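You operate a simulated robot arm through the tools that you are given. There is no shell and no other tool. Be economical: measure what you need, move in short steps, check, and stop when the job is done.

You are at the controls of a simulated two-armed robot. One attempt, no reset.

Task
Put the 5 grey mixer insert from the shelf under the red groove on the top behind the blue groove and the 9 grey mixer insert on the top behind the red groove. Take the short wide red pipe and put it on top of the teal band boards box. Stack the clear bottle labelled "hose" from the shelf under the red groove on top of the clear bottle labelled "RIG". Take the wide-mid silver pipe and put it on the air bay of the side bench. Open the rolls drawer, take the white hose end and put it in the inside of the rolls drawer, then shut the drawer. Pull the drawer of the stock counter open. Any order will do. Set down upright: wide-mid silver pipe, white hose end.

The check looks at the end state, three seconds after you hand in, the way a careful person would. Anything else that was tipped, shoved, dropped, spilled or broken makes it a failure.

Robot
Two 7-joint arms with two-finger parallel grippers on one trunk, on a base that drives. Base frame: it is fixed to the floor where the robot stands at the start and does not move with it; the origin is under the middle of the robot, x ahead of it, y to its left, z up. Lengths are in m, angles in rad, forces in N, time in s.
The left shoulder is at the start at [0.06, 0.147, 0.543], the right one opposite. With the tool pointing down near the work surface each hand reaches from about 0.1 to 0.7 m from the robot's upright axis, wherever it stands, measured 20 degrees to its own side. Places, roughly: air bay of the side bench [0.6, -2.2, 0.8]; clear bottle [0.75, -0.25, 0.5]; drawer of the stock counter [0.5, 1.6, 0.7]; grey mixer insert [0.75, 0, 0.5]; inside of the rolls drawer [0.1, -5.1, 0.2]; rolls drawer [0.1, -5.1, 0.4]; short wide red pipe [0.75, 0, 1]; teal band boards box [-1.25, -0.75, 0.25]; top behind the blue groove (61x13 cm) [0.68, -1.54, 0.86]; top behind the red groove (59x13 cm) [0.68, -0.3, 0.86]; white hose end (6x6x11 cm) [0.6, -0.8, 0.5]; wide-mid silver pipe [0.75, -0.75, 1]. Payload 3.43 kg a hand.
The TCP of each hand is the grasp point between the finger pads, 0.03 m short of the fingertips. In the tool frame z runs along the fingers and y along their closing line. Largest opening 0.094 m; finger width 0.028, thickness 0.01; the body of the gripper, 0.05 by 0.096 m, starts 0.055 m behind the TCP.
Orientation is that of the tool frame in the base frame, as a unit quaternion [x, y, z, w]. With the fingers straight down and closing along the base's y, the tool's x points along the base's -x, its y along +y and its z along -z.

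Tools
- The arms move only by the tool nudge_tool. It takes "left_targets", "right_targets" or both (then of equal length, played together; a hand with none holds still); each is a list of rows, each a list of 3 entries, a list of its own where there are three numbers: the opening, from 0 (shut) to 1 (fully open), then the shift along the tool's x, y, z in units of 40 mm (1.0 is 40 mm), then the turn, a rotation vector about the tool's x, y, z in units of 4 degrees (1.0 is 4 degrees). In form: [[fingers, [x, y, z], [ax, ay, az]], ...]. A call has 1 to 20 rows; each row shifts and turns the commanded pose from where the row before left it, along the tool's axes as they then stand. A call with a number of a shift or a turn outside -1 to 1 is refused whole. Each row takes 0.2 s and may step no farther than 0.05 m and 0.15 rad from the row before; otherwise, or with a gripper value out of range, the whole call is refused. Where a pose cannot be reached the arm comes as near as it can. A force on the tool above 40 N (or 10 N above the force at the start of the call, whichever is more), or a blocked arm, ends the call early, and 0.2 s more pass. Each finger travels about 0.072 m/s and halts on what it meets, pressing with about 30 N; the grip force reading is that of the motor and also rises with nothing between the fingers. The clock runs only during rows and for 0.2 s after the last one: add rows that do not move to give the fingers time. The reply holds the time, the measured pose of the TCP, the force on the tool along the base axes, the opening and the grip force, in the units named above and with some noise, with the torque about the TCP (base axes, N m) and any sound that the robot's microphone picked up.
- Cameras (640 x 400 px; columns grow to the right, rows downward): "scene" is now at [0.0502, -0.0341, 1.179]; the picture's right is [-0.39, -0.92, 0.00], its down [-0.52, 0.22, -0.83] and it looks along [0.76, -0.32, -0.56] (base axes); focal length 265 px, centre (320, 200). "left" rides on the left gripper at [0.076, -0.014, -0.103] in its tool frame; the picture's right is [0.18, 0.98, 0.00], its down [-0.75, 0.14, -0.64] and it looks along [-0.63, 0.12, 0.77] (tool axes); focal length 243 px, centre (320, 200). "right" rides on the right gripper at [0.076, 0.014, -0.103] in its tool frame; the picture's right is [-0.18, 0.98, 0.00], its down [-0.75, -0.14, -0.64] and it looks along [-0.63, -0.12, 0.77] (tool axes); focal length 243 px, centre (320, 200). There is no depth. A picture from a camera that has moved, and an enlarged one, comes with that camera's place and axes in the base frame and with its lens.
- capture(camera): a new picture of that camera. No time passes.
- raise_lower(by): slides the trunk up (or, below 0, down) by that many m; the arms and the scene camera ride with it, the base frame stays. It gives what a move gives, with no picture.
- drive_base(legs): drives the robot by 1 to 6 legs, each [ahead, left, turn to the left] in m, m and rad, along the robot's own axes; the way and the turn of a leg run together, so that a leg with both is an arc; at most 1.5 m and 3.142 rad a leg. The arms and the cameras ride along, it lands a little off, and it stops where it bumps. It gives what a move gives.
- pan_tilt(pan, tilt): turns the head with the scene camera to pan (to the left, within 1.501 rad either way) and tilt (down, from -0.506 to 1.204), counted from straight ahead of the robot. It gives what a move gives.
- inspect(camera, box): a new picture of the part [left, top, right, bottom] of that camera's present view, enlarged. No time passes.
- sign_off(): hands the job in; it is judged then, once.

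Work in short steps. Places have to be worked out from the pictures, the camera data and where the tool is seen: move nearer, look again, correct. Check each grasp and each placing, and mend what went wrong. You have 217 turns and 212 pictures in all, those below and enlarged ones among them. Open the grippers and draw the arms clear of the work before you hand the job in, unless the task says otherwise; then end with one line.

The tools are called as a command line: name --argument value ..., lists and objects as JSON in quotes. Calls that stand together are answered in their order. nudge_tool: Moves the arms, as the interface text tells. Its arguments: {"type":"object","properties":{"left_targets":{"type":"array"},"right_targets":{"type":"array"}},"required":[]} The other tools are called the same way: raise_lower (by) slides the trunk up or down; drive_base (legs) drives the base; pan_tilt (pan, tilt) turns the head that bears the scene camera; capture (camera) takes a picture; inspect (camera, box) takes an enlarged picture of a part of a camera's view; sign_off () hands the job in.

At the start:

```text
time: 0.0
left_eef_pos: [0.3109, 0.0011, 0.9991]
left_ee_rot: [-0.001, 1.0, -0.001, 0.0]
left_wrist_force: [0.1, -0.2, 0.7]
left_ft_torque: [-0.02, 0.0, 0.03]
left_grip_width: 0.0941
left_grip_force: 0.1
right_eef_pos: [0.2863, -0.2508, 1.0003]
right_ee_rot: [0.001, 1.0, 0.0, 0.001]
right_wrist_force: [-0.3, 0.2, 0.2]
right_ft_torque: [0.0, -0.05, 0.02]
right_grip_width: 0.0942
right_grip_force: 0.0
trunk travel left (down, up): [-0.25, 0.0]
robot x, y, heading: [0.0032, -0.0024, 0.005]
head pan, tilt: [-0.398, 0.597]
```

scene: 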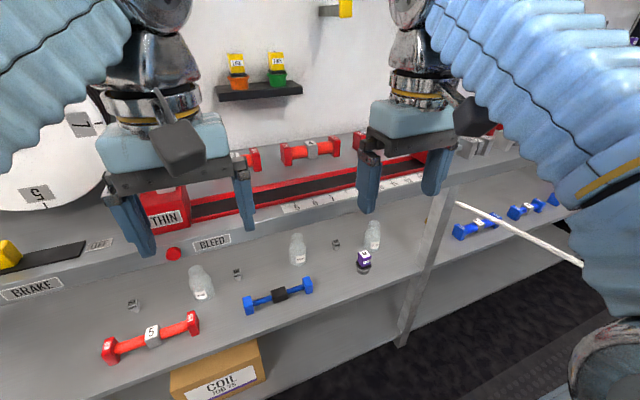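
right: 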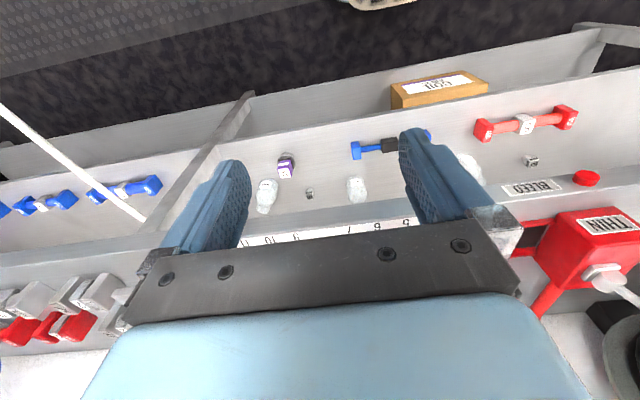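
left: 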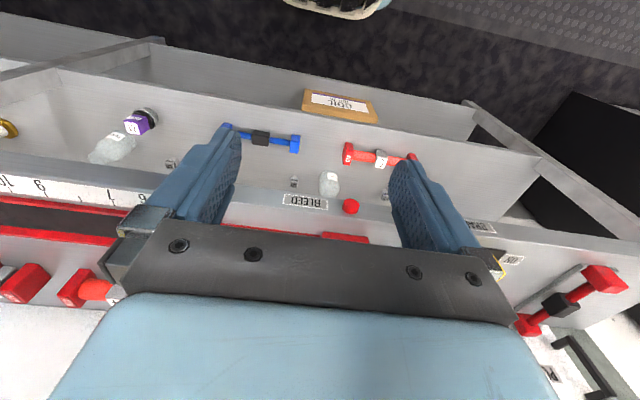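

The start pictures show a long bench with a shelf under it. I'll survey the scene with enlarged views first.

inspect --camera "scene" --box '[80, 220, 400, 400]'

inspect --camera "scene" --box '[200, 120, 640, 280]'

inspect --camera "left" --box '[0, 80, 640, 340]'

```text
2.00 times, centred on (240, 310) of scene
camera zoom: at [0.0502, -0.0341, 1.179], right [-0.39, -0.92, 0.0], down [-0.52, 0.22, -0.83], along [0.76, -0.32, -0.56], focal length 531 px, centre (480, -20)
```

zoom: 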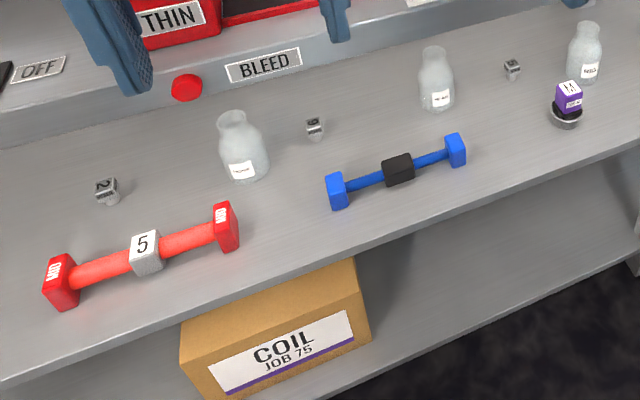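

```text
1.45 times, centred on (420, 200) of scene
camera zoom: at [0.0502, -0.0341, 1.179], right [-0.39, -0.92, 0.0], down [-0.52, 0.22, -0.83], along [0.76, -0.32, -0.56], focal length 386 px, centre (174, 200)
```

zoom: 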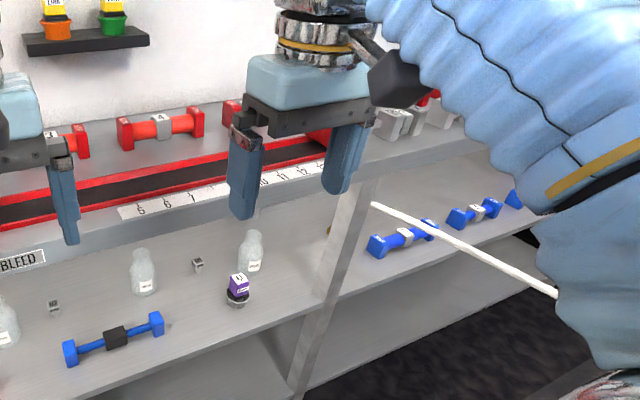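

```text
1.00 times, centred on (320, 210) of left (not enlarged: the box is as wide or as high as the picture)
camera zoom: at [0.236, -0.0113, 1.1001], right [-0.18, 0.98, 0.0], down [0.75, 0.14, 0.64], along [0.63, 0.12, -0.77], focal length 243 px, centre (320, 190)
```

zoom: 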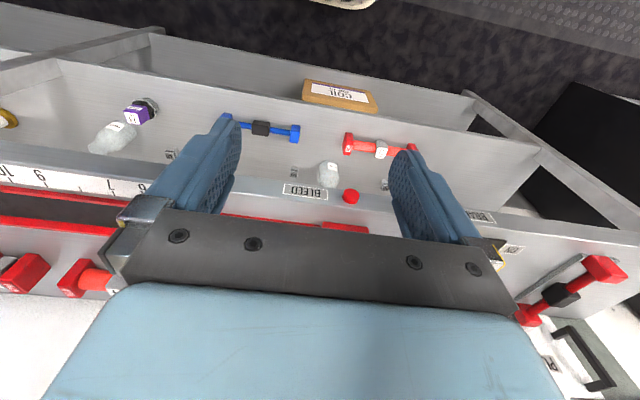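

The small numbered grey cubes look like the inserts, and the dumbbell shapes look like pipes. I'll back off a bit and look along the benches.

drive_base --legs '[[-0.3, 0, 0]]'

pan_tilt --pan 0.0 --tilt 0.45

capture --camera "scene"

pan_tilt --pan -1.0 --tilt 0.35

capture --camera "scene"

pan_tilt --pan 1.2 --tilt 0.35

capture --camera "scene"

```text
time: 2.0
left_eef_pos: [0.0116, 0.0021, 1.0003]
left_ee_rot: [-0.001, 1.0, 0.0, 0.0]
left_wrist_force: [-0.3, 0.6, 0.7]
left_ft_torque: [0.01, 0.0, -0.04]
left_grip_width: 0.094
left_grip_force: 0.1
right_eef_pos: [-0.013, -0.2503, 1.0011]
right_ee_rot: [-0.001, 1.0, 0.001, 0.001]
right_wrist_force: [-0.1, -0.3, -0.3]
right_ft_torque: [0.03, 0.06, -0.01]
right_grip_width: 0.094
right_grip_force: 0.1
trunk travel left (down, up): [-0.25, 0.0]
robot x, y, heading: [-0.2992, -0.0016, 0.002]
head pan, tilt: [-0.398, 0.597]
```

```text
time: 2.9
left_eef_pos: [0.0106, 0.0017, 1.0]
left_ee_rot: [-0.001, 1.0, -0.001, 0.001]
left_wrist_force: [-0.3, 0.2, -0.5]
left_ft_torque: [-0.05, -0.01, 0.01]
left_grip_width: 0.094
left_grip_force: 0.0
right_eef_pos: [-0.0141, -0.2489, 0.9992]
right_ee_rot: [-0.001, 1.0, 0.001, 0.002]
right_wrist_force: [0.2, 0.8, 0.3]
right_ft_torque: [-0.01, 0.01, 0.01]
right_grip_width: 0.0939
right_grip_force: 0.0
trunk travel left (down, up): [-0.25, 0.0]
robot x, y, heading: [-0.3014, -0.0011, 0.004]
head pan, tilt: [0.0, 0.45]
```

```text
205 pictures are left
camera scene: at [-0.2399, 0.0, 1.1922], right [0.0, -1.0, 0.0], down [-0.44, 0.0, -0.9], along [0.9, 0.0, -0.44], focal length 265 px, centre (320, 200)
```

scene: 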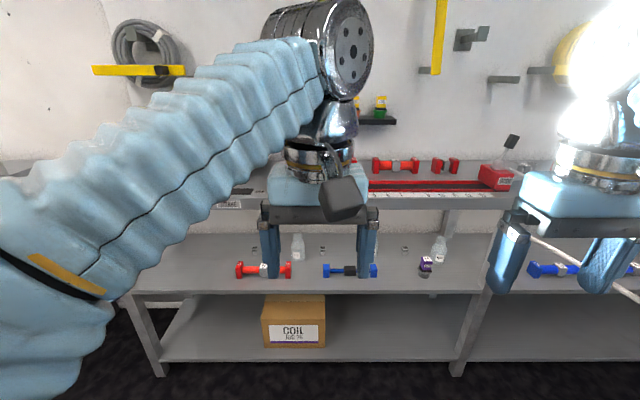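

```text
time: 4.2
left_eef_pos: [0.0108, 0.0006, 0.9997]
left_ee_rot: [-0.001, 1.0, -0.002, 0.002]
left_wrist_force: [0.2, -0.6, 0.5]
left_ft_torque: [-0.01, 0.01, 0.03]
left_grip_width: 0.0941
left_grip_force: 0.2
right_eef_pos: [-0.0127, -0.2493, 0.9995]
right_ee_rot: [-0.001, 1.0, 0.0, 0.001]
right_wrist_force: [-0.5, 0.1, 0.4]
right_ft_torque: [0.02, 0.02, -0.02]
right_grip_width: 0.0939
right_grip_force: 0.0
trunk travel left (down, up): [-0.25, 0.0]
robot x, y, heading: [-0.2967, 0.0029, 0.007]
head pan, tilt: [-1.0, 0.351]
```

```text
204 pictures are left
camera scene: at [-0.2814, -0.0783, 1.2014], right [-0.84, -0.54, 0.0], down [-0.19, 0.29, -0.94], along [0.51, -0.79, -0.34], focal length 265 px, centre (320, 200)
```

scene: 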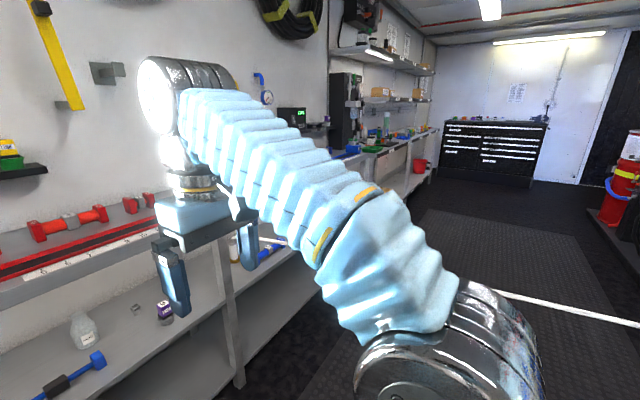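

```text
time: 6.3
left_eef_pos: [0.0115, 0.0013, 0.9997]
left_ee_rot: [-0.001, 1.0, 0.0, 0.001]
left_wrist_force: [-0.6, -0.9, 0.2]
left_ft_torque: [-0.03, -0.01, 0.02]
left_grip_width: 0.0939
left_grip_force: 0.0
right_eef_pos: [-0.0131, -0.2492, 0.9993]
right_ee_rot: [-0.001, 1.0, -0.001, 0.001]
right_wrist_force: [0.1, 0.5, 0.3]
right_ft_torque: [0.03, 0.0, 0.01]
right_grip_width: 0.094
right_grip_force: 0.1
trunk travel left (down, up): [-0.25, 0.0]
robot x, y, heading: [-0.3029, -0.0006, 0.004]
head pan, tilt: [1.201, 0.351]
```

```text
203 pictures are left
camera scene: at [-0.2982, 0.0868, 1.2015], right [0.93, -0.36, 0.0], down [-0.12, -0.32, -0.94], along [0.34, 0.88, -0.34], focal length 265 px, centre (320, 200)
```

scene: 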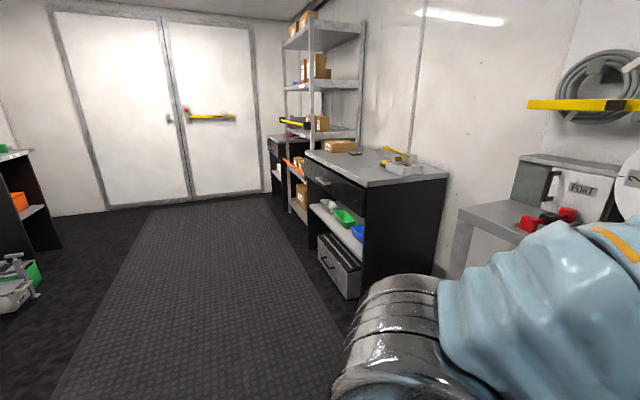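

To clear the camera's view I'll lower both hands by about 0.4 m (nothing is below them here), then look at the bench.

nudge_tool --left_targets '[[0.5, [0, 0, 1], [0, 0, 0]], [0.5, [0, 0, 1], [0, 0, 0]], [0.5, [0, 0, 1], [0, 0, 0]], [0.5, [0, 0, 1], [0, 0, 0]], [0.5, [0, 0, 1], [0, 0, 0]], [0.5, [0, 0, 1], [0, 0, 0]], [0.5, [0, 0, 1], [0, 0, 0]], [0.5, [0, 0, 1], [0, 0, 0]], [0.5, [0, 0, 1], [0, 0, 0]], [0.5, [0, 0, 1], [0, 0, 0]]]' --right_targets '[[0.5, [0, 0, 1], [0, 0, 0]], [0.5, [0, 0, 1], [0, 0, 0]], [0.5, [0, 0, 1], [0, 0, 0]], [0.5, [0, 0, 1], [0, 0, 0]], [0.5, [0, 0, 1], [0, 0, 0]], [0.5, [0, 0, 1], [0, 0, 0]], [0.5, [0, 0, 1], [0, 0, 0]], [0.5, [0, 0, 1], [0, 0, 0]], [0.5, [0, 0, 1], [0, 0, 0]], [0.5, [0, 0, 1], [0, 0, 0]]]'

pan_tilt --pan 0.0 --tilt 0.45

capture --camera "scene"

pan_tilt --pan -0.8 --tilt 0.4

capture --camera "scene"

```text
time: 8.5
left_eef_pos: [0.0091, 0.0012, 0.6005]
left_ee_rot: [-0.001, 1.0, -0.002, 0.001]
left_wrist_force: [0.4, 0.3, -0.2]
left_ft_torque: [-0.01, -0.02, 0.01]
left_grip_width: 0.0469
left_grip_force: 0.2
right_eef_pos: [-0.0091, -0.2503, 0.5991]
right_ee_rot: [-0.001, 1.0, 0.0, 0.0]
right_wrist_force: [-1.1, 0.1, -0.4]
right_ft_torque: [-0.01, 0.0, -0.01]
right_grip_width: 0.0469
right_grip_force: 0.0
trunk travel left (down, up): [-0.25, 0.0]
robot x, y, heading: [-0.3032, -0.0007, -0.001]
head pan, tilt: [1.201, 0.351]
```

```text
time: 9.9
left_eef_pos: [0.0093, 0.0012, 0.6011]
left_ee_rot: [-0.001, 1.0, 0.0, 0.002]
left_wrist_force: [0.4, -0.3, 0.1]
left_ft_torque: [0.0, -0.01, 0.01]
left_grip_width: 0.0469
left_grip_force: 0.0
right_eef_pos: [-0.0083, -0.2519, 0.5998]
right_ee_rot: [-0.001, 1.0, 0.0, 0.0]
right_wrist_force: [-0.5, 0.1, -0.2]
right_ft_torque: [-0.02, 0.01, -0.02]
right_grip_width: 0.0472
right_grip_force: 0.0
trunk travel left (down, up): [-0.25, 0.0]
robot x, y, heading: [-0.3014, -0.0027, 0.003]
head pan, tilt: [0.0, 0.45]
```

```text
202 pictures are left
camera scene: at [-0.2399, 0.0001, 1.1922], right [0.0, -1.0, 0.0], down [-0.44, 0.0, -0.9], along [0.9, 0.0, -0.44], focal length 265 px, centre (320, 200)
```

scene: 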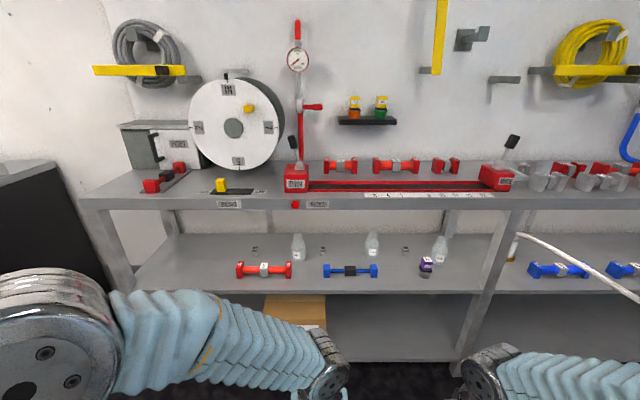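

```text
time: 11.0
left_eef_pos: [0.01, 0.0001, 0.599]
left_ee_rot: [-0.001, 1.0, -0.001, 0.001]
left_wrist_force: [-0.4, -0.8, 0.7]
left_ft_torque: [-0.02, -0.01, -0.03]
left_grip_width: 0.0469
left_grip_force: 0.0
right_eef_pos: [-0.0087, -0.2521, 0.6001]
right_ee_rot: [-0.001, 1.0, 0.0, 0.001]
right_wrist_force: [0.6, 0.1, 0.2]
right_ft_torque: [-0.01, 0.01, -0.04]
right_grip_width: 0.0473
right_grip_force: 0.0
trunk travel left (down, up): [-0.25, 0.0]
robot x, y, heading: [-0.2984, 0.0024, 0.002]
head pan, tilt: [-0.799, 0.4]
```

```text
201 pictures are left
camera scene: at [-0.2671, -0.0664, 1.1969], right [-0.72, -0.7, 0.0], down [-0.27, 0.28, -0.92], along [0.64, -0.66, -0.39], focal length 265 px, centre (320, 200)
```

scene: 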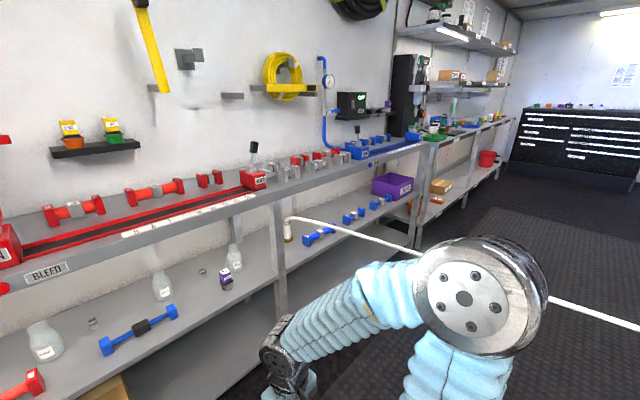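

The view is clear now. I'll zoom on the details: pipes, labels and the white hose.

inspect --camera "scene" --box '[240, 120, 440, 260]'

inspect --camera "scene" --box '[0, 160, 280, 340]'

pan_tilt --pan -1.5 --tilt 0.4

capture --camera "scene"

```text
2.86 times, centred on (340, 190) of scene
camera zoom: at [-0.2671, -0.0664, 1.1969], right [-0.72, -0.7, 0.0], down [-0.27, 0.28, -0.92], along [0.64, -0.66, -0.39], focal length 758 px, centre (263, 229)
```

zoom: 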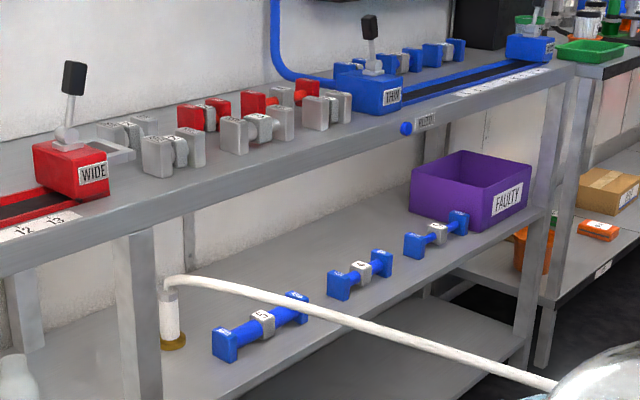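

```text
2.22 times, centred on (140, 250) of scene
camera zoom: at [-0.2671, -0.0664, 1.1969], right [-0.72, -0.7, 0.0], down [-0.27, 0.28, -0.92], along [0.64, -0.66, -0.39], focal length 590 px, centre (720, 89)
```

zoom: 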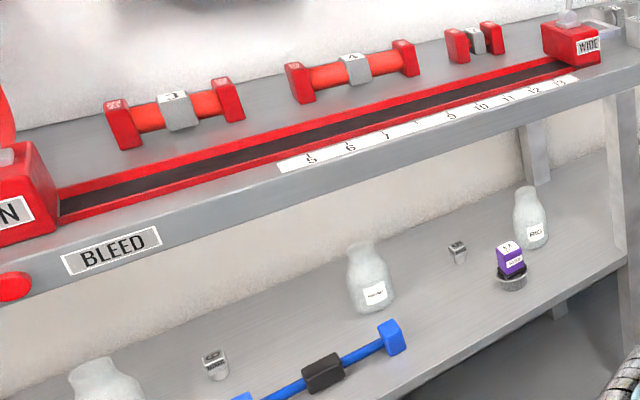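

```text
time: 12.1
left_eef_pos: [0.0102, 0.0025, 0.5999]
left_ee_rot: [-0.001, 1.0, -0.001, 0.001]
left_wrist_force: [0.7, -0.3, 0.8]
left_ft_torque: [-0.01, 0.04, -0.01]
left_grip_width: 0.0466
left_grip_force: 0.2
right_eef_pos: [-0.0086, -0.2513, 0.599]
right_ee_rot: [-0.001, 1.0, -0.001, 0.001]
right_wrist_force: [0.3, 0.3, -0.4]
right_ft_torque: [-0.01, 0.02, 0.02]
right_grip_width: 0.047
right_grip_force: 0.1
trunk travel left (down, up): [-0.25, 0.0]
robot x, y, heading: [-0.2975, 0.0038, 0.002]
head pan, tilt: [-1.499, 0.4]
```

```text
198 pictures are left
camera scene: at [-0.325, -0.0925, 1.1969], right [-1.0, -0.07, 0.0], down [-0.03, 0.39, -0.92], along [0.07, -0.92, -0.39], focal length 265 px, centre (320, 200)
```

scene: 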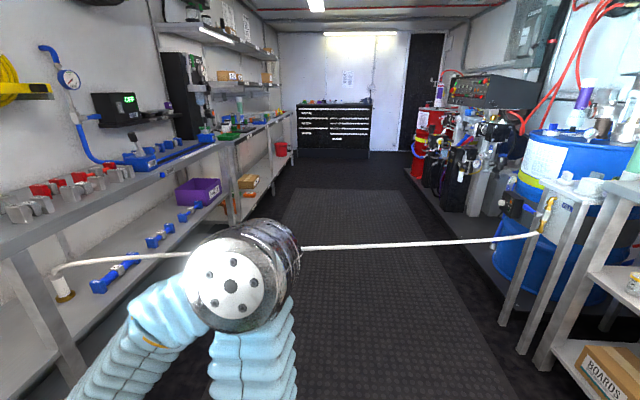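

The white hose spans the aisle. I'll zoom on its two ends, the chest and the rack at right.

inspect --camera "scene" --box '[0, 140, 240, 310]'

inspect --camera "scene" --box '[480, 150, 640, 400]'

inspect --camera "scene" --box '[180, 80, 400, 200]'

```text
2.35 times, centred on (120, 225) of scene
camera zoom: at [-0.325, -0.0925, 1.1969], right [-1.0, -0.07, 0.0], down [-0.03, 0.39, -0.92], along [0.07, -0.92, -0.39], focal length 624 px, centre (791, 141)
```

zoom: 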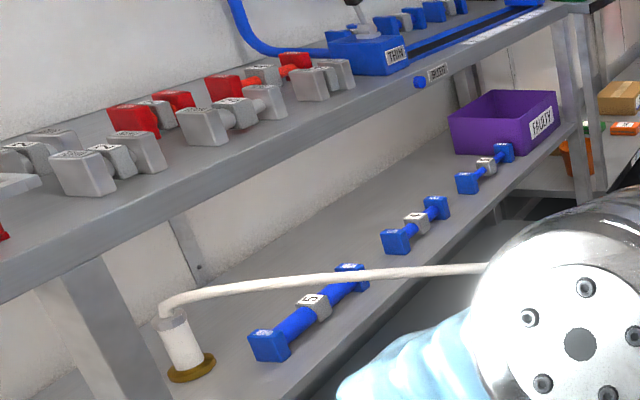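

```text
1.60 times, centred on (560, 275) of scene
camera zoom: at [-0.325, -0.0925, 1.1969], right [-1.0, -0.07, 0.0], down [-0.03, 0.39, -0.92], along [0.07, -0.92, -0.39], focal length 425 px, centre (-64, 80)
```

zoom: 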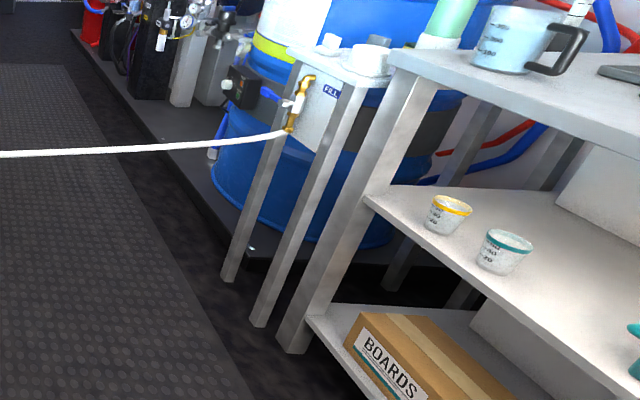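

```text
2.91 times, centred on (290, 140) of scene
camera zoom: at [-0.325, -0.0925, 1.1969], right [-1.0, -0.07, 0.0], down [-0.03, 0.39, -0.92], along [0.07, -0.92, -0.39], focal length 772 px, centre (407, 374)
```

zoom: 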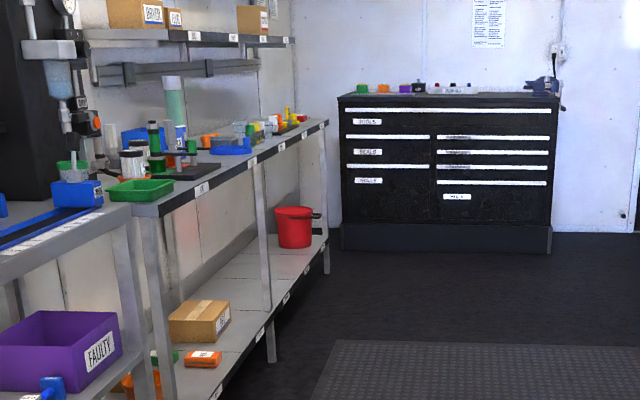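

I need to read the tags. I'll drive forward again to x≈0 (hands then at x≈0.3, still short of the shelf front at 0.45), slightly right, and look.

drive_base --legs '[[0.3, 0, 0]]'

pan_tilt --pan 0.1 --tilt 0.75

capture --camera "scene"

inspect --camera "scene" --box '[120, 200, 330, 330]'

inspect --camera "scene" --box '[320, 200, 530, 330]'

inspect --camera "scene" --box '[280, 60, 490, 190]'

```text
time: 14.1
left_eef_pos: [0.3103, 0.0, 0.5994]
left_ee_rot: [0.001, 1.0, -0.001, 0.001]
left_wrist_force: [-0.5, -0.1, -0.1]
left_ft_torque: [-0.02, -0.01, 0.03]
left_grip_width: 0.0469
left_grip_force: 0.0
right_eef_pos: [0.2918, -0.2531, 0.5996]
right_ee_rot: [0.0, 1.0, 0.0, 0.0]
right_wrist_force: [-0.7, -0.7, 0.5]
right_ft_torque: [0.05, 0.01, 0.03]
right_grip_width: 0.0469
right_grip_force: 0.0
trunk travel left (down, up): [-0.25, 0.0]
robot x, y, heading: [-0.0, -0.0002, -0.006]
head pan, tilt: [-1.499, 0.4]
```

```text
time: 15.8
left_eef_pos: [0.3104, -0.0001, 0.6008]
left_ee_rot: [0.001, 1.0, -0.001, 0.001]
left_wrist_force: [0.2, 0.4, 0.0]
left_ft_torque: [0.01, 0.01, 0.0]
left_grip_width: 0.0469
left_grip_force: 0.0
right_eef_pos: [0.2928, -0.2529, 0.5999]
right_ee_rot: [0.001, 1.0, 0.0, 0.001]
right_wrist_force: [0.3, 0.3, -0.1]
right_ft_torque: [-0.04, 0.01, -0.02]
right_grip_width: 0.0468
right_grip_force: 0.1
trunk travel left (down, up): [-0.25, 0.0]
robot x, y, heading: [0.0023, 0.0011, 0.001]
head pan, tilt: [0.099, 0.75]
```

```text
194 pictures are left
camera scene: at [0.0523, 0.0079, 1.1658], right [0.1, -1.0, 0.0], down [-0.68, -0.07, -0.73], along [0.73, 0.07, -0.68], focal length 265 px, centre (320, 200)
```

scene: 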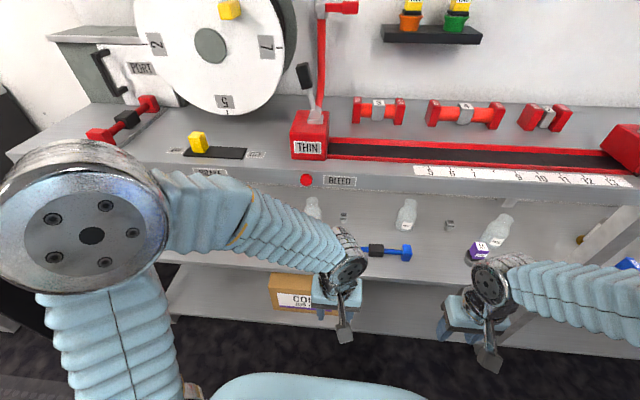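

```text
3.05 times, centred on (225, 265) of scene
camera zoom: at [0.0523, 0.0079, 1.1658], right [0.1, -1.0, 0.0], down [-0.68, -0.07, -0.73], along [0.73, 0.07, -0.68], focal length 809 px, centre (610, 2)
```

zoom: 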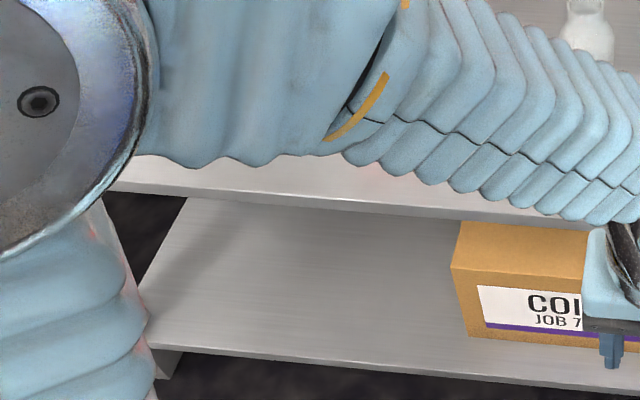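

```text
3.05 times, centred on (425, 265) of scene
camera zoom: at [0.0523, 0.0079, 1.1658], right [0.1, -1.0, 0.0], down [-0.68, -0.07, -0.73], along [0.73, 0.07, -0.68], focal length 809 px, centre (0, 2)
```

zoom: 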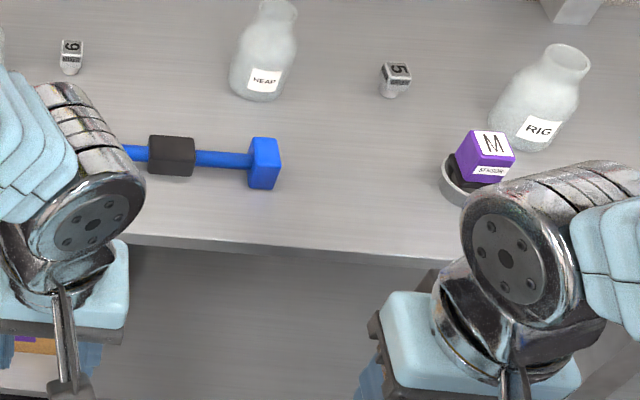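

```text
3.05 times, centred on (385, 125) of scene
camera zoom: at [0.0523, 0.0079, 1.1658], right [0.1, -1.0, 0.0], down [-0.68, -0.07, -0.73], along [0.73, 0.07, -0.68], focal length 809 px, centre (122, 429)
```

zoom: 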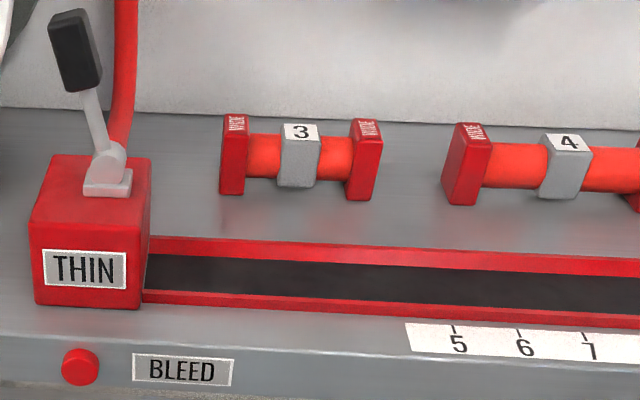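

The small cubes are inserts: 9, 5 (and a 2 further left); pipe ends read "WIDE". I'll back up 0.3 m and zoom on bottle labels and pipes with a strong zoom.

drive_base --legs '[[-0.3, 0, 0]]'

pan_tilt --pan -0.2 --tilt 0.45

capture --camera "scene"

inspect --camera "scene" --box '[160, 210, 290, 290]'

inspect --camera "scene" --box '[290, 210, 420, 290]'

inspect --camera "scene" --box '[440, 140, 570, 220]'

```text
time: 17.9
left_eef_pos: [0.0006, 0.0005, 0.6004]
left_ee_rot: [0.001, 1.0, -0.001, 0.001]
left_wrist_force: [-1.0, 1.0, -0.5]
left_ft_torque: [0.01, -0.01, -0.02]
left_grip_width: 0.0471
left_grip_force: 0.0
right_eef_pos: [-0.0174, -0.2507, 0.5994]
right_ee_rot: [0.002, 1.0, 0.0, 0.002]
right_wrist_force: [0.5, 0.5, -0.2]
right_ft_torque: [0.0, -0.01, 0.02]
right_grip_width: 0.0466
right_grip_force: 0.1
trunk travel left (down, up): [-0.25, 0.0]
robot x, y, heading: [-0.3072, 0.0015, -0.0]
head pan, tilt: [0.099, 0.75]
```

```text
time: 18.7
left_eef_pos: [0.0011, 0.0011, 0.5992]
left_ee_rot: [0.002, 1.0, 0.0, 0.001]
left_wrist_force: [0.1, -0.1, -0.1]
left_ft_torque: [0.02, -0.02, 0.01]
left_grip_width: 0.047
left_grip_force: 0.0
right_eef_pos: [-0.0177, -0.251, 0.5997]
right_ee_rot: [0.002, 1.0, 0.001, 0.0]
right_wrist_force: [-0.5, 0.1, 0.0]
right_ft_torque: [0.0, -0.01, 0.02]
right_grip_width: 0.0469
right_grip_force: 0.0
trunk travel left (down, up): [-0.25, 0.0]
robot x, y, heading: [-0.3091, 0.0021, -0.005]
head pan, tilt: [-0.201, 0.45]
```

```text
190 pictures are left
camera scene: at [-0.2497, -0.0178, 1.1922], right [-0.2, -0.98, 0.0], down [-0.43, 0.09, -0.9], along [0.88, -0.18, -0.44], focal length 265 px, centre (320, 200)
```

scene: 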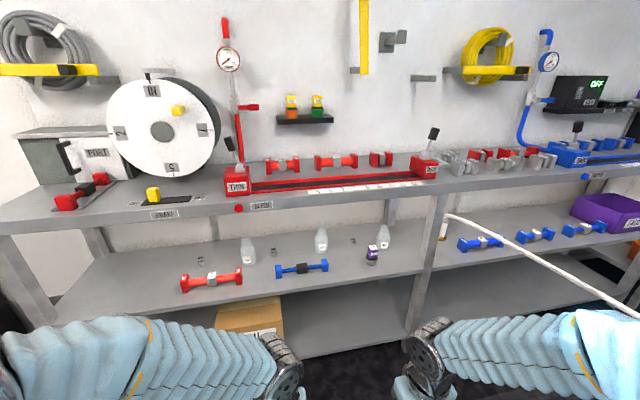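

```text
4.92 times, centred on (225, 250) of scene
camera zoom: at [-0.2497, -0.0178, 1.1922], right [-0.2, -0.98, 0.0], down [-0.43, 0.09, -0.9], along [0.88, -0.18, -0.44], focal length 1306 px, centre (788, -46)
```

zoom: 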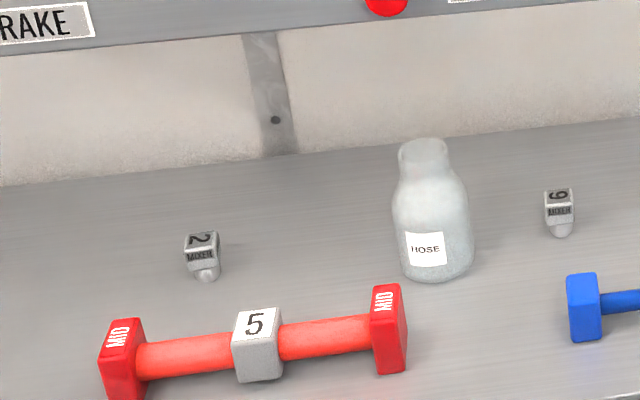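

```text
4.92 times, centred on (355, 250) of scene
camera zoom: at [-0.2497, -0.0178, 1.1922], right [-0.2, -0.98, 0.0], down [-0.43, 0.09, -0.9], along [0.88, -0.18, -0.44], focal length 1306 px, centre (148, -46)
```

zoom: 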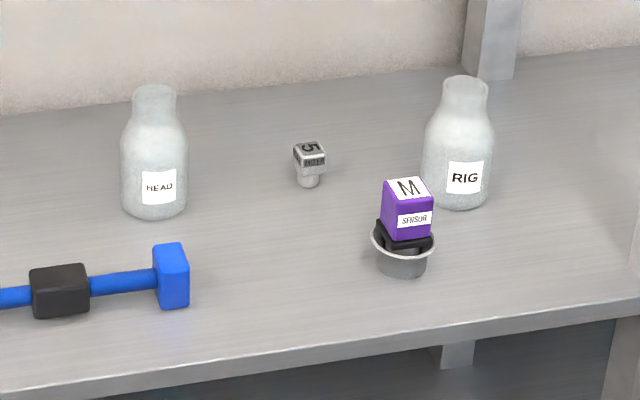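

```text
4.92 times, centred on (505, 180) of scene
camera zoom: at [-0.2497, -0.0178, 1.1922], right [-0.2, -0.98, 0.0], down [-0.43, 0.09, -0.9], along [0.88, -0.18, -0.44], focal length 1306 px, centre (-591, 298)
```

zoom: 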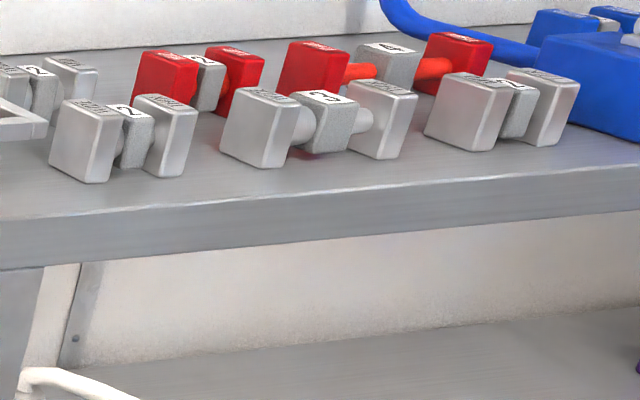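

Labels are readable: HOSE is the left bottle, RIG the right one. Now read the pipe end tags at stronger zoom.

inspect --camera "scene" --box '[430, 145, 500, 189]'

inspect --camera "scene" --box '[490, 140, 560, 184]'

inspect --camera "scene" --box '[350, 145, 420, 189]'

```text
9.09 times, centred on (465, 167) of scene
camera zoom: at [-0.2497, -0.0178, 1.1922], right [-0.2, -0.98, 0.0], down [-0.43, 0.09, -0.9], along [0.88, -0.18, -0.44], focal length 2412 px, centre (-998, 500)
```

zoom: 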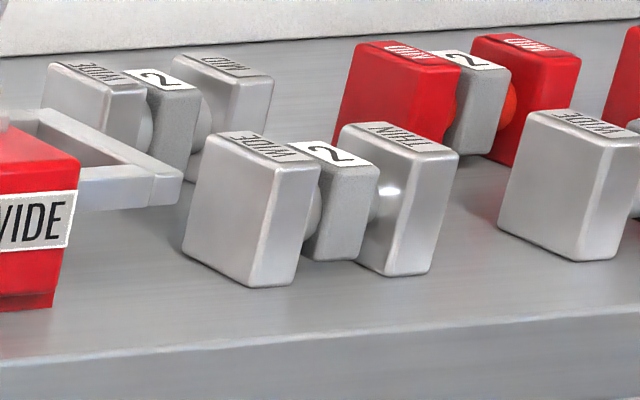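

```text
9.09 times, centred on (525, 162) of scene
camera zoom: at [-0.2497, -0.0178, 1.1922], right [-0.2, -0.98, 0.0], down [-0.43, 0.09, -0.9], along [0.88, -0.18, -0.44], focal length 2412 px, centre (-1544, 546)
```

zoom: 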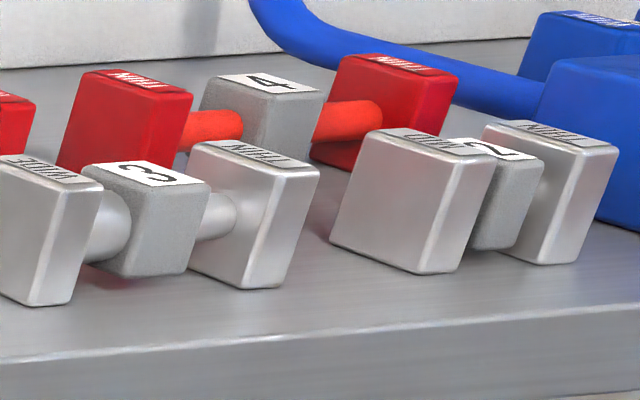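

```text
9.09 times, centred on (385, 167) of scene
camera zoom: at [-0.2497, -0.0178, 1.1922], right [-0.2, -0.98, 0.0], down [-0.43, 0.09, -0.9], along [0.88, -0.18, -0.44], focal length 2412 px, centre (-271, 500)
```

zoom: 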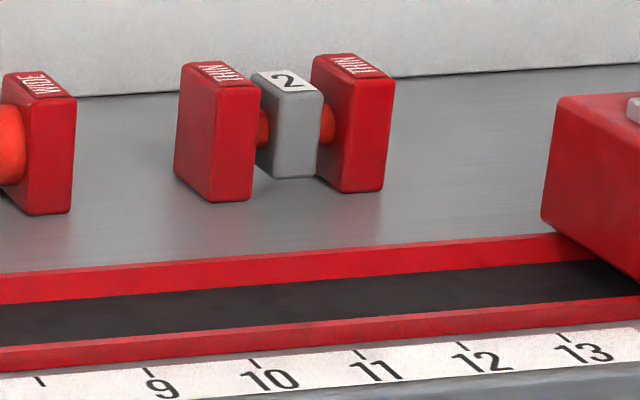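

I need certainty on two tags: red "2" near y=-0.5 and the back-left silver "2".

inspect --camera "scene" --box '[366, 148, 396, 168]'

inspect --camera "scene" --box '[434, 148, 464, 168]'

inspect --camera "scene" --box '[264, 150, 364, 180]'

inspect --camera "scene" --box '[468, 146, 498, 166]'

```text
16.00 times, centred on (381, 158) of scene
camera zoom: at [-0.2497, -0.0178, 1.1922], right [-0.2, -0.98, 0.0], down [-0.43, 0.09, -0.9], along [0.88, -0.18, -0.44], focal length 4246 px, centre (-656, 872)
```

zoom: 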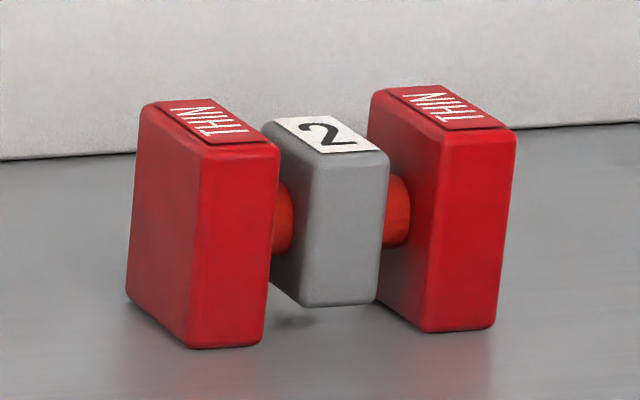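

```text
16.00 times, centred on (449, 158) of scene
camera zoom: at [-0.2497, -0.0178, 1.1922], right [-0.2, -0.98, 0.0], down [-0.43, 0.09, -0.9], along [0.88, -0.18, -0.44], focal length 4246 px, centre (-1744, 872)
```

zoom: 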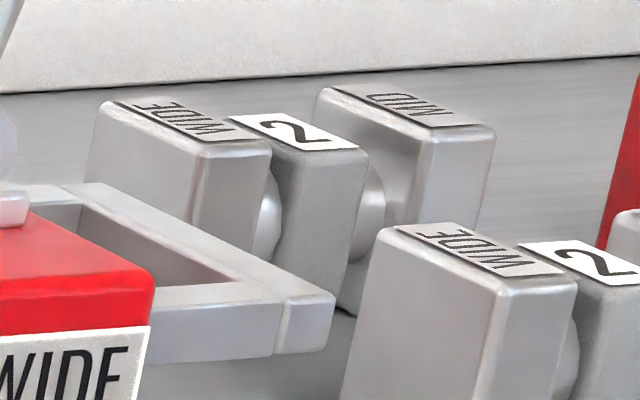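

```text
6.40 times, centred on (314, 165) of scene
camera zoom: at [-0.2497, -0.0178, 1.1922], right [-0.2, -0.98, 0.0], down [-0.43, 0.09, -0.9], along [0.88, -0.18, -0.44], focal length 1698 px, centre (358, 424)
```

zoom: 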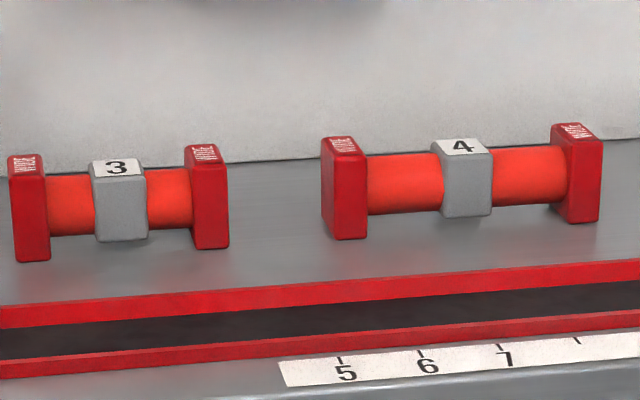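

```text
16.00 times, centred on (483, 156) of scene
camera zoom: at [-0.2497, -0.0178, 1.1922], right [-0.2, -0.98, 0.0], down [-0.43, 0.09, -0.9], along [0.88, -0.18, -0.44], focal length 4246 px, centre (-2288, 904)
```

zoom: 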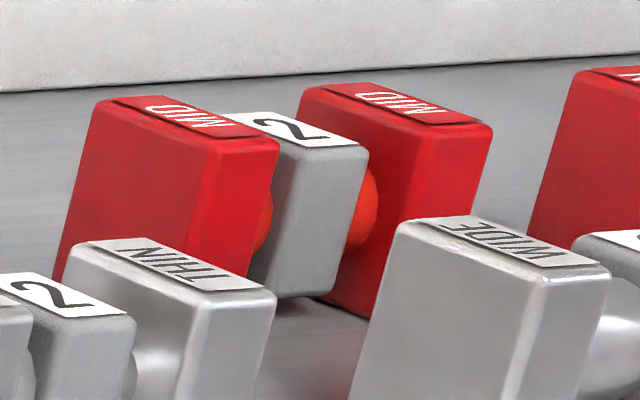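

Identified: wide-mid silver = back-left silver "2"; short wide red = red "3". To reach under the top I'll turn the right hand 180° about its axis so its camera ends up above when it points forward; first 80°.

nudge_tool --right_targets '[[0.5, [0, 0, 0], [0, 0, 1]], [0.5, [0, 0, 0], [0, 0, 1]], [0.5, [0, 0, 0], [0, 0, 1]], [0.5, [0, 0, 0], [0, 0, 1]], [0.5, [0, 0, 0], [0, 0, 1]], [0.5, [0, 0, 0], [0, 0, 1]], [0.5, [0, 0, 0], [0, 0, 1]], [0.5, [0, 0, 0], [0, 0, 1]], [0.5, [0, 0, 0], [0, 0, 1]], [0.5, [0, 0, 0], [0, 0, 1]], [0.5, [0, 0, 0], [0, 0, 1]], [0.5, [0, 0, 0], [0, 0, 1]], [0.5, [0, 0, 0], [0, 0, 1]], [0.5, [0, 0, 0], [0, 0, 1]], [0.5, [0, 0, 0], [0, 0, 1]], [0.5, [0, 0, 0], [0, 0, 1]], [0.5, [0, 0, 0], [0, 0, 1]], [0.5, [0, 0, 0], [0, 0, 1]], [0.5, [0, 0, 0], [0, 0, 1]], [0.5, [0, 0, 0], [0, 0, 1]]]'

```text
time: 22.9
left_eef_pos: [0.0021, 0.0005, 0.5993]
left_ee_rot: [0.001, 1.0, -0.001, 0.001]
left_wrist_force: [0.2, 0.8, -0.1]
left_ft_torque: [0.01, -0.01, 0.02]
left_grip_width: 0.0471
left_grip_force: 0.1
right_eef_pos: [-0.0183, -0.252, 0.5996]
right_ee_rot: [0.644, 0.765, 0.001, 0.001]
right_wrist_force: [-0.3, 0.4, -0.5]
right_ft_torque: [0.01, 0.0, -0.02]
right_grip_width: 0.0469
right_grip_force: 0.0
trunk travel left (down, up): [-0.25, 0.0]
robot x, y, heading: [-0.3072, -0.0005, -0.008]
head pan, tilt: [-0.201, 0.45]
```

It turned well. Continue another 80°.

nudge_tool --right_targets '[[0.5, [0, 0, 0], [0, 0, 1]], [0.5, [0, 0, 0], [0, 0, 1]], [0.5, [0, 0, 0], [0, 0, 1]], [0.5, [0, 0, 0], [0, 0, 1]], [0.5, [0, 0, 0], [0, 0, 1]], [0.5, [0, 0, 0], [0, 0, 1]], [0.5, [0, 0, 0], [0, 0, 1]], [0.5, [0, 0, 0], [0, 0, 1]], [0.5, [0, 0, 0], [0, 0, 1]], [0.5, [0, 0, 0], [0, 0, 1]], [0.5, [0, 0, 0], [0, 0, 1]], [0.5, [0, 0, 0], [0, 0, 1]], [0.5, [0, 0, 0], [0, 0, 1]], [0.5, [0, 0, 0], [0, 0, 1]], [0.5, [0, 0, 0], [0, 0, 1]], [0.5, [0, 0, 0], [0, 0, 1]], [0.5, [0, 0, 0], [0, 0, 1]], [0.5, [0, 0, 0], [0, 0, 1]], [0.5, [0, 0, 0], [0, 0, 1]], [0.5, [0, 0, 0], [0, 0, 1]]]'

```text
time: 27.1
left_eef_pos: [0.001, 0.0003, 0.6008]
left_ee_rot: [0.002, 1.0, -0.002, 0.001]
left_wrist_force: [-0.1, 0.6, -0.3]
left_ft_torque: [0.0, 0.03, -0.02]
left_grip_width: 0.0471
left_grip_force: 0.0
right_eef_pos: [-0.0173, -0.2511, 0.5995]
right_ee_rot: [0.985, 0.173, 0.0, 0.0]
right_wrist_force: [-0.4, -0.6, -1.2]
right_ft_torque: [0.02, 0.03, 0.03]
right_grip_width: 0.047
right_grip_force: 0.0
trunk travel left (down, up): [-0.25, 0.0]
robot x, y, heading: [-0.3055, -0.0004, -0.004]
head pan, tilt: [-0.201, 0.45]
```

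Finish the flip (20°) and pitch the hand 60° forward.

nudge_tool --right_targets '[[0.5, [0, 0, 0], [0, 0, 1]], [0.5, [0, 0, 0], [0, 0, 1]], [0.5, [0, 0, 0], [0, 0, 1]], [0.5, [0, 0, 0], [0, 0, 1]], [0.5, [0, 0, 0], [0, 0, 1]], [0.5, [0, 0, 0], [0, 1, 0]], [0.5, [0, 0, 0], [0, 1, 0]], [0.5, [0, 0, 0], [0, 1, 0]], [0.5, [0, 0, 0], [0, 1, 0]], [0.5, [0, 0, 0], [0, 1, 0]], [0.5, [0, 0, 0], [0, 1, 0]], [0.5, [0, 0, 0], [0, 1, 0]], [0.5, [0, 0, 0], [0, 1, 0]], [0.5, [0, 0, 0], [0, 1, 0]], [0.5, [0, 0, 0], [0, 1, 0]], [0.5, [0, 0, 0], [0, 1, 0]], [0.5, [0, 0, 0], [0, 1, 0]], [0.5, [0, 0, 0], [0, 1, 0]], [0.5, [0, 0, 0], [0, 1, 0]], [0.5, [0, 0, 0], [0, 1, 0]]]'

capture --camera "right"

pan_tilt --pan -0.2 --tilt 0.6

capture --camera "scene"

```text
time: 31.3
left_eef_pos: [0.0018, 0.0005, 0.6002]
left_ee_rot: [0.002, 1.0, -0.001, 0.001]
left_wrist_force: [-0.4, 0.2, 0.8]
left_ft_torque: [-0.02, 0.0, -0.02]
left_grip_width: 0.0471
left_grip_force: 0.1
right_eef_pos: [0.1462, -0.3084, 0.6907]
right_ee_rot: [0.865, -0.001, 0.501, 0.001]
right_wrist_force: [-0.1, -0.5, -1.0]
right_ft_torque: [0.01, -0.01, 0.0]
right_grip_width: 0.0471
right_grip_force: 0.0
right hand out of reach, approached as far as the arm can: row 6, 7, 8, 9, 10, 11, 12, 13, 14, 15, 16, 17, 18, 19, 20
trunk travel left (down, up): [-0.25, 0.0]
robot x, y, heading: [-0.3078, 0.0001, -0.003]
head pan, tilt: [-0.201, 0.45]
```

```text
179 pictures are left
camera right: at [0.0952, -0.3225, 0.8074], right [-0.09, -0.98, -0.16], down [-0.93, 0.14, -0.33], along [0.35, 0.12, -0.93], focal length 243 px, centre (320, 200)
```

right: 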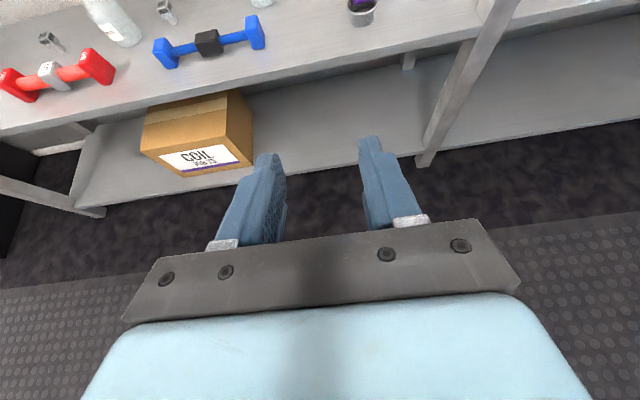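

```text
time: 32.0
left_eef_pos: [0.0016, 0.001, 0.6009]
left_ee_rot: [0.002, 1.0, -0.001, 0.0]
left_wrist_force: [0.1, -0.6, 1.4]
left_ft_torque: [0.01, -0.03, -0.01]
left_grip_width: 0.0472
left_grip_force: 0.1
right_eef_pos: [0.1454, -0.3078, 0.6894]
right_ee_rot: [0.866, -0.002, 0.5, 0.001]
right_wrist_force: [0.1, 0.1, -0.3]
right_ft_torque: [0.01, -0.01, 0.0]
right_grip_width: 0.047
right_grip_force: 0.0
trunk travel left (down, up): [-0.25, 0.0]
robot x, y, heading: [-0.3096, -0.0016, -0.001]
head pan, tilt: [-0.201, 0.6]
```

```text
178 pictures are left
camera scene: at [-0.2531, -0.0171, 1.1787], right [-0.2, -0.98, 0.0], down [-0.55, 0.11, -0.83], along [0.81, -0.17, -0.56], focal length 265 px, centre (320, 200)
```

scene: 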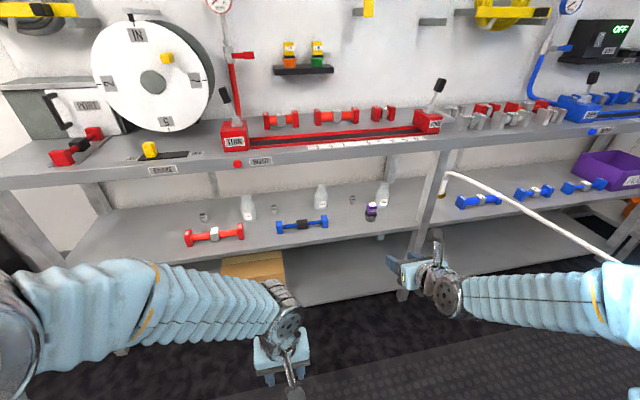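

Right hand points 60° forward now. Triangulation: shelf z≈0.49; cube 9 ≈(0.665,-0.005), HOSE ≈(0.65,0.09), cube 5 ≈(0.67,-0.36), RIG ≈(0.635,-0.485), red 3 ≈(0.665,-0.068). I drive to bring the right hand in front of cube 9.

drive_base --legs '[[0.2, 0.2, 0]]'

nudge_tool --right_targets '[[0.5, [0, 0, 0], [0, -1, 0]], [0.5, [0, 0, 0], [0, -1, 0]]]'

capture --camera "right"

```text
time: 34.0
left_eef_pos: [0.2027, 0.2042, 0.5995]
left_ee_rot: [0.0, 1.0, -0.001, 0.0]
left_wrist_force: [0.5, -0.1, 0.5]
left_ft_torque: [-0.02, 0.01, 0.0]
left_grip_width: 0.047
left_grip_force: 0.1
right_eef_pos: [0.3491, -0.104, 0.6901]
right_ee_rot: [0.866, 0.0, 0.5, 0.0]
right_wrist_force: [0.6, -0.2, -0.7]
right_ft_torque: [0.01, 0.03, 0.02]
right_grip_width: 0.047
right_grip_force: 0.0
trunk travel left (down, up): [-0.25, 0.0]
robot x, y, heading: [-0.1082, 0.2046, -0.004]
head pan, tilt: [-0.201, 0.6]
```

```text
time: 34.5
left_eef_pos: [0.2032, 0.2047, 0.6002]
left_ee_rot: [-0.001, 1.0, 0.0, 0.001]
left_wrist_force: [-1.2, -0.1, 0.1]
left_ft_torque: [-0.02, 0.02, 0.01]
left_grip_width: 0.0471
left_grip_force: 0.1
right_eef_pos: [0.3487, -0.1043, 0.69]
right_ee_rot: [0.899, 0.001, 0.438, 0.0]
right_wrist_force: [0.0, -0.4, 0.2]
right_ft_torque: [0.02, -0.03, 0.01]
right_grip_width: 0.0469
right_grip_force: 0.1
trunk travel left (down, up): [-0.25, 0.0]
robot x, y, heading: [-0.1053, 0.2024, -0.003]
head pan, tilt: [-0.201, 0.6]
```

```text
177 pictures are left
camera right: at [0.3145, -0.1181, 0.8135], right [-0.11, -0.98, -0.14], down [-0.97, 0.14, -0.2], along [0.22, 0.12, -0.97], focal length 243 px, centre (320, 200)
```

right: 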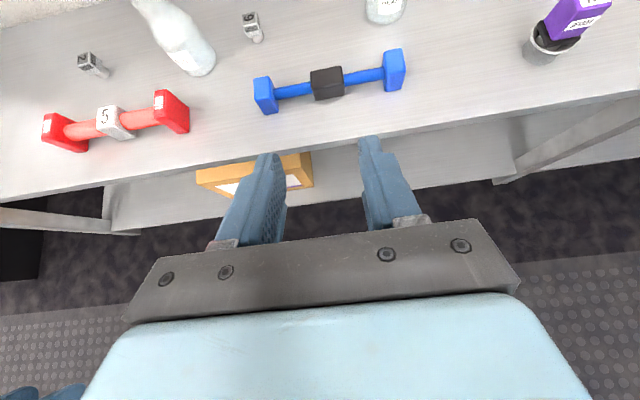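

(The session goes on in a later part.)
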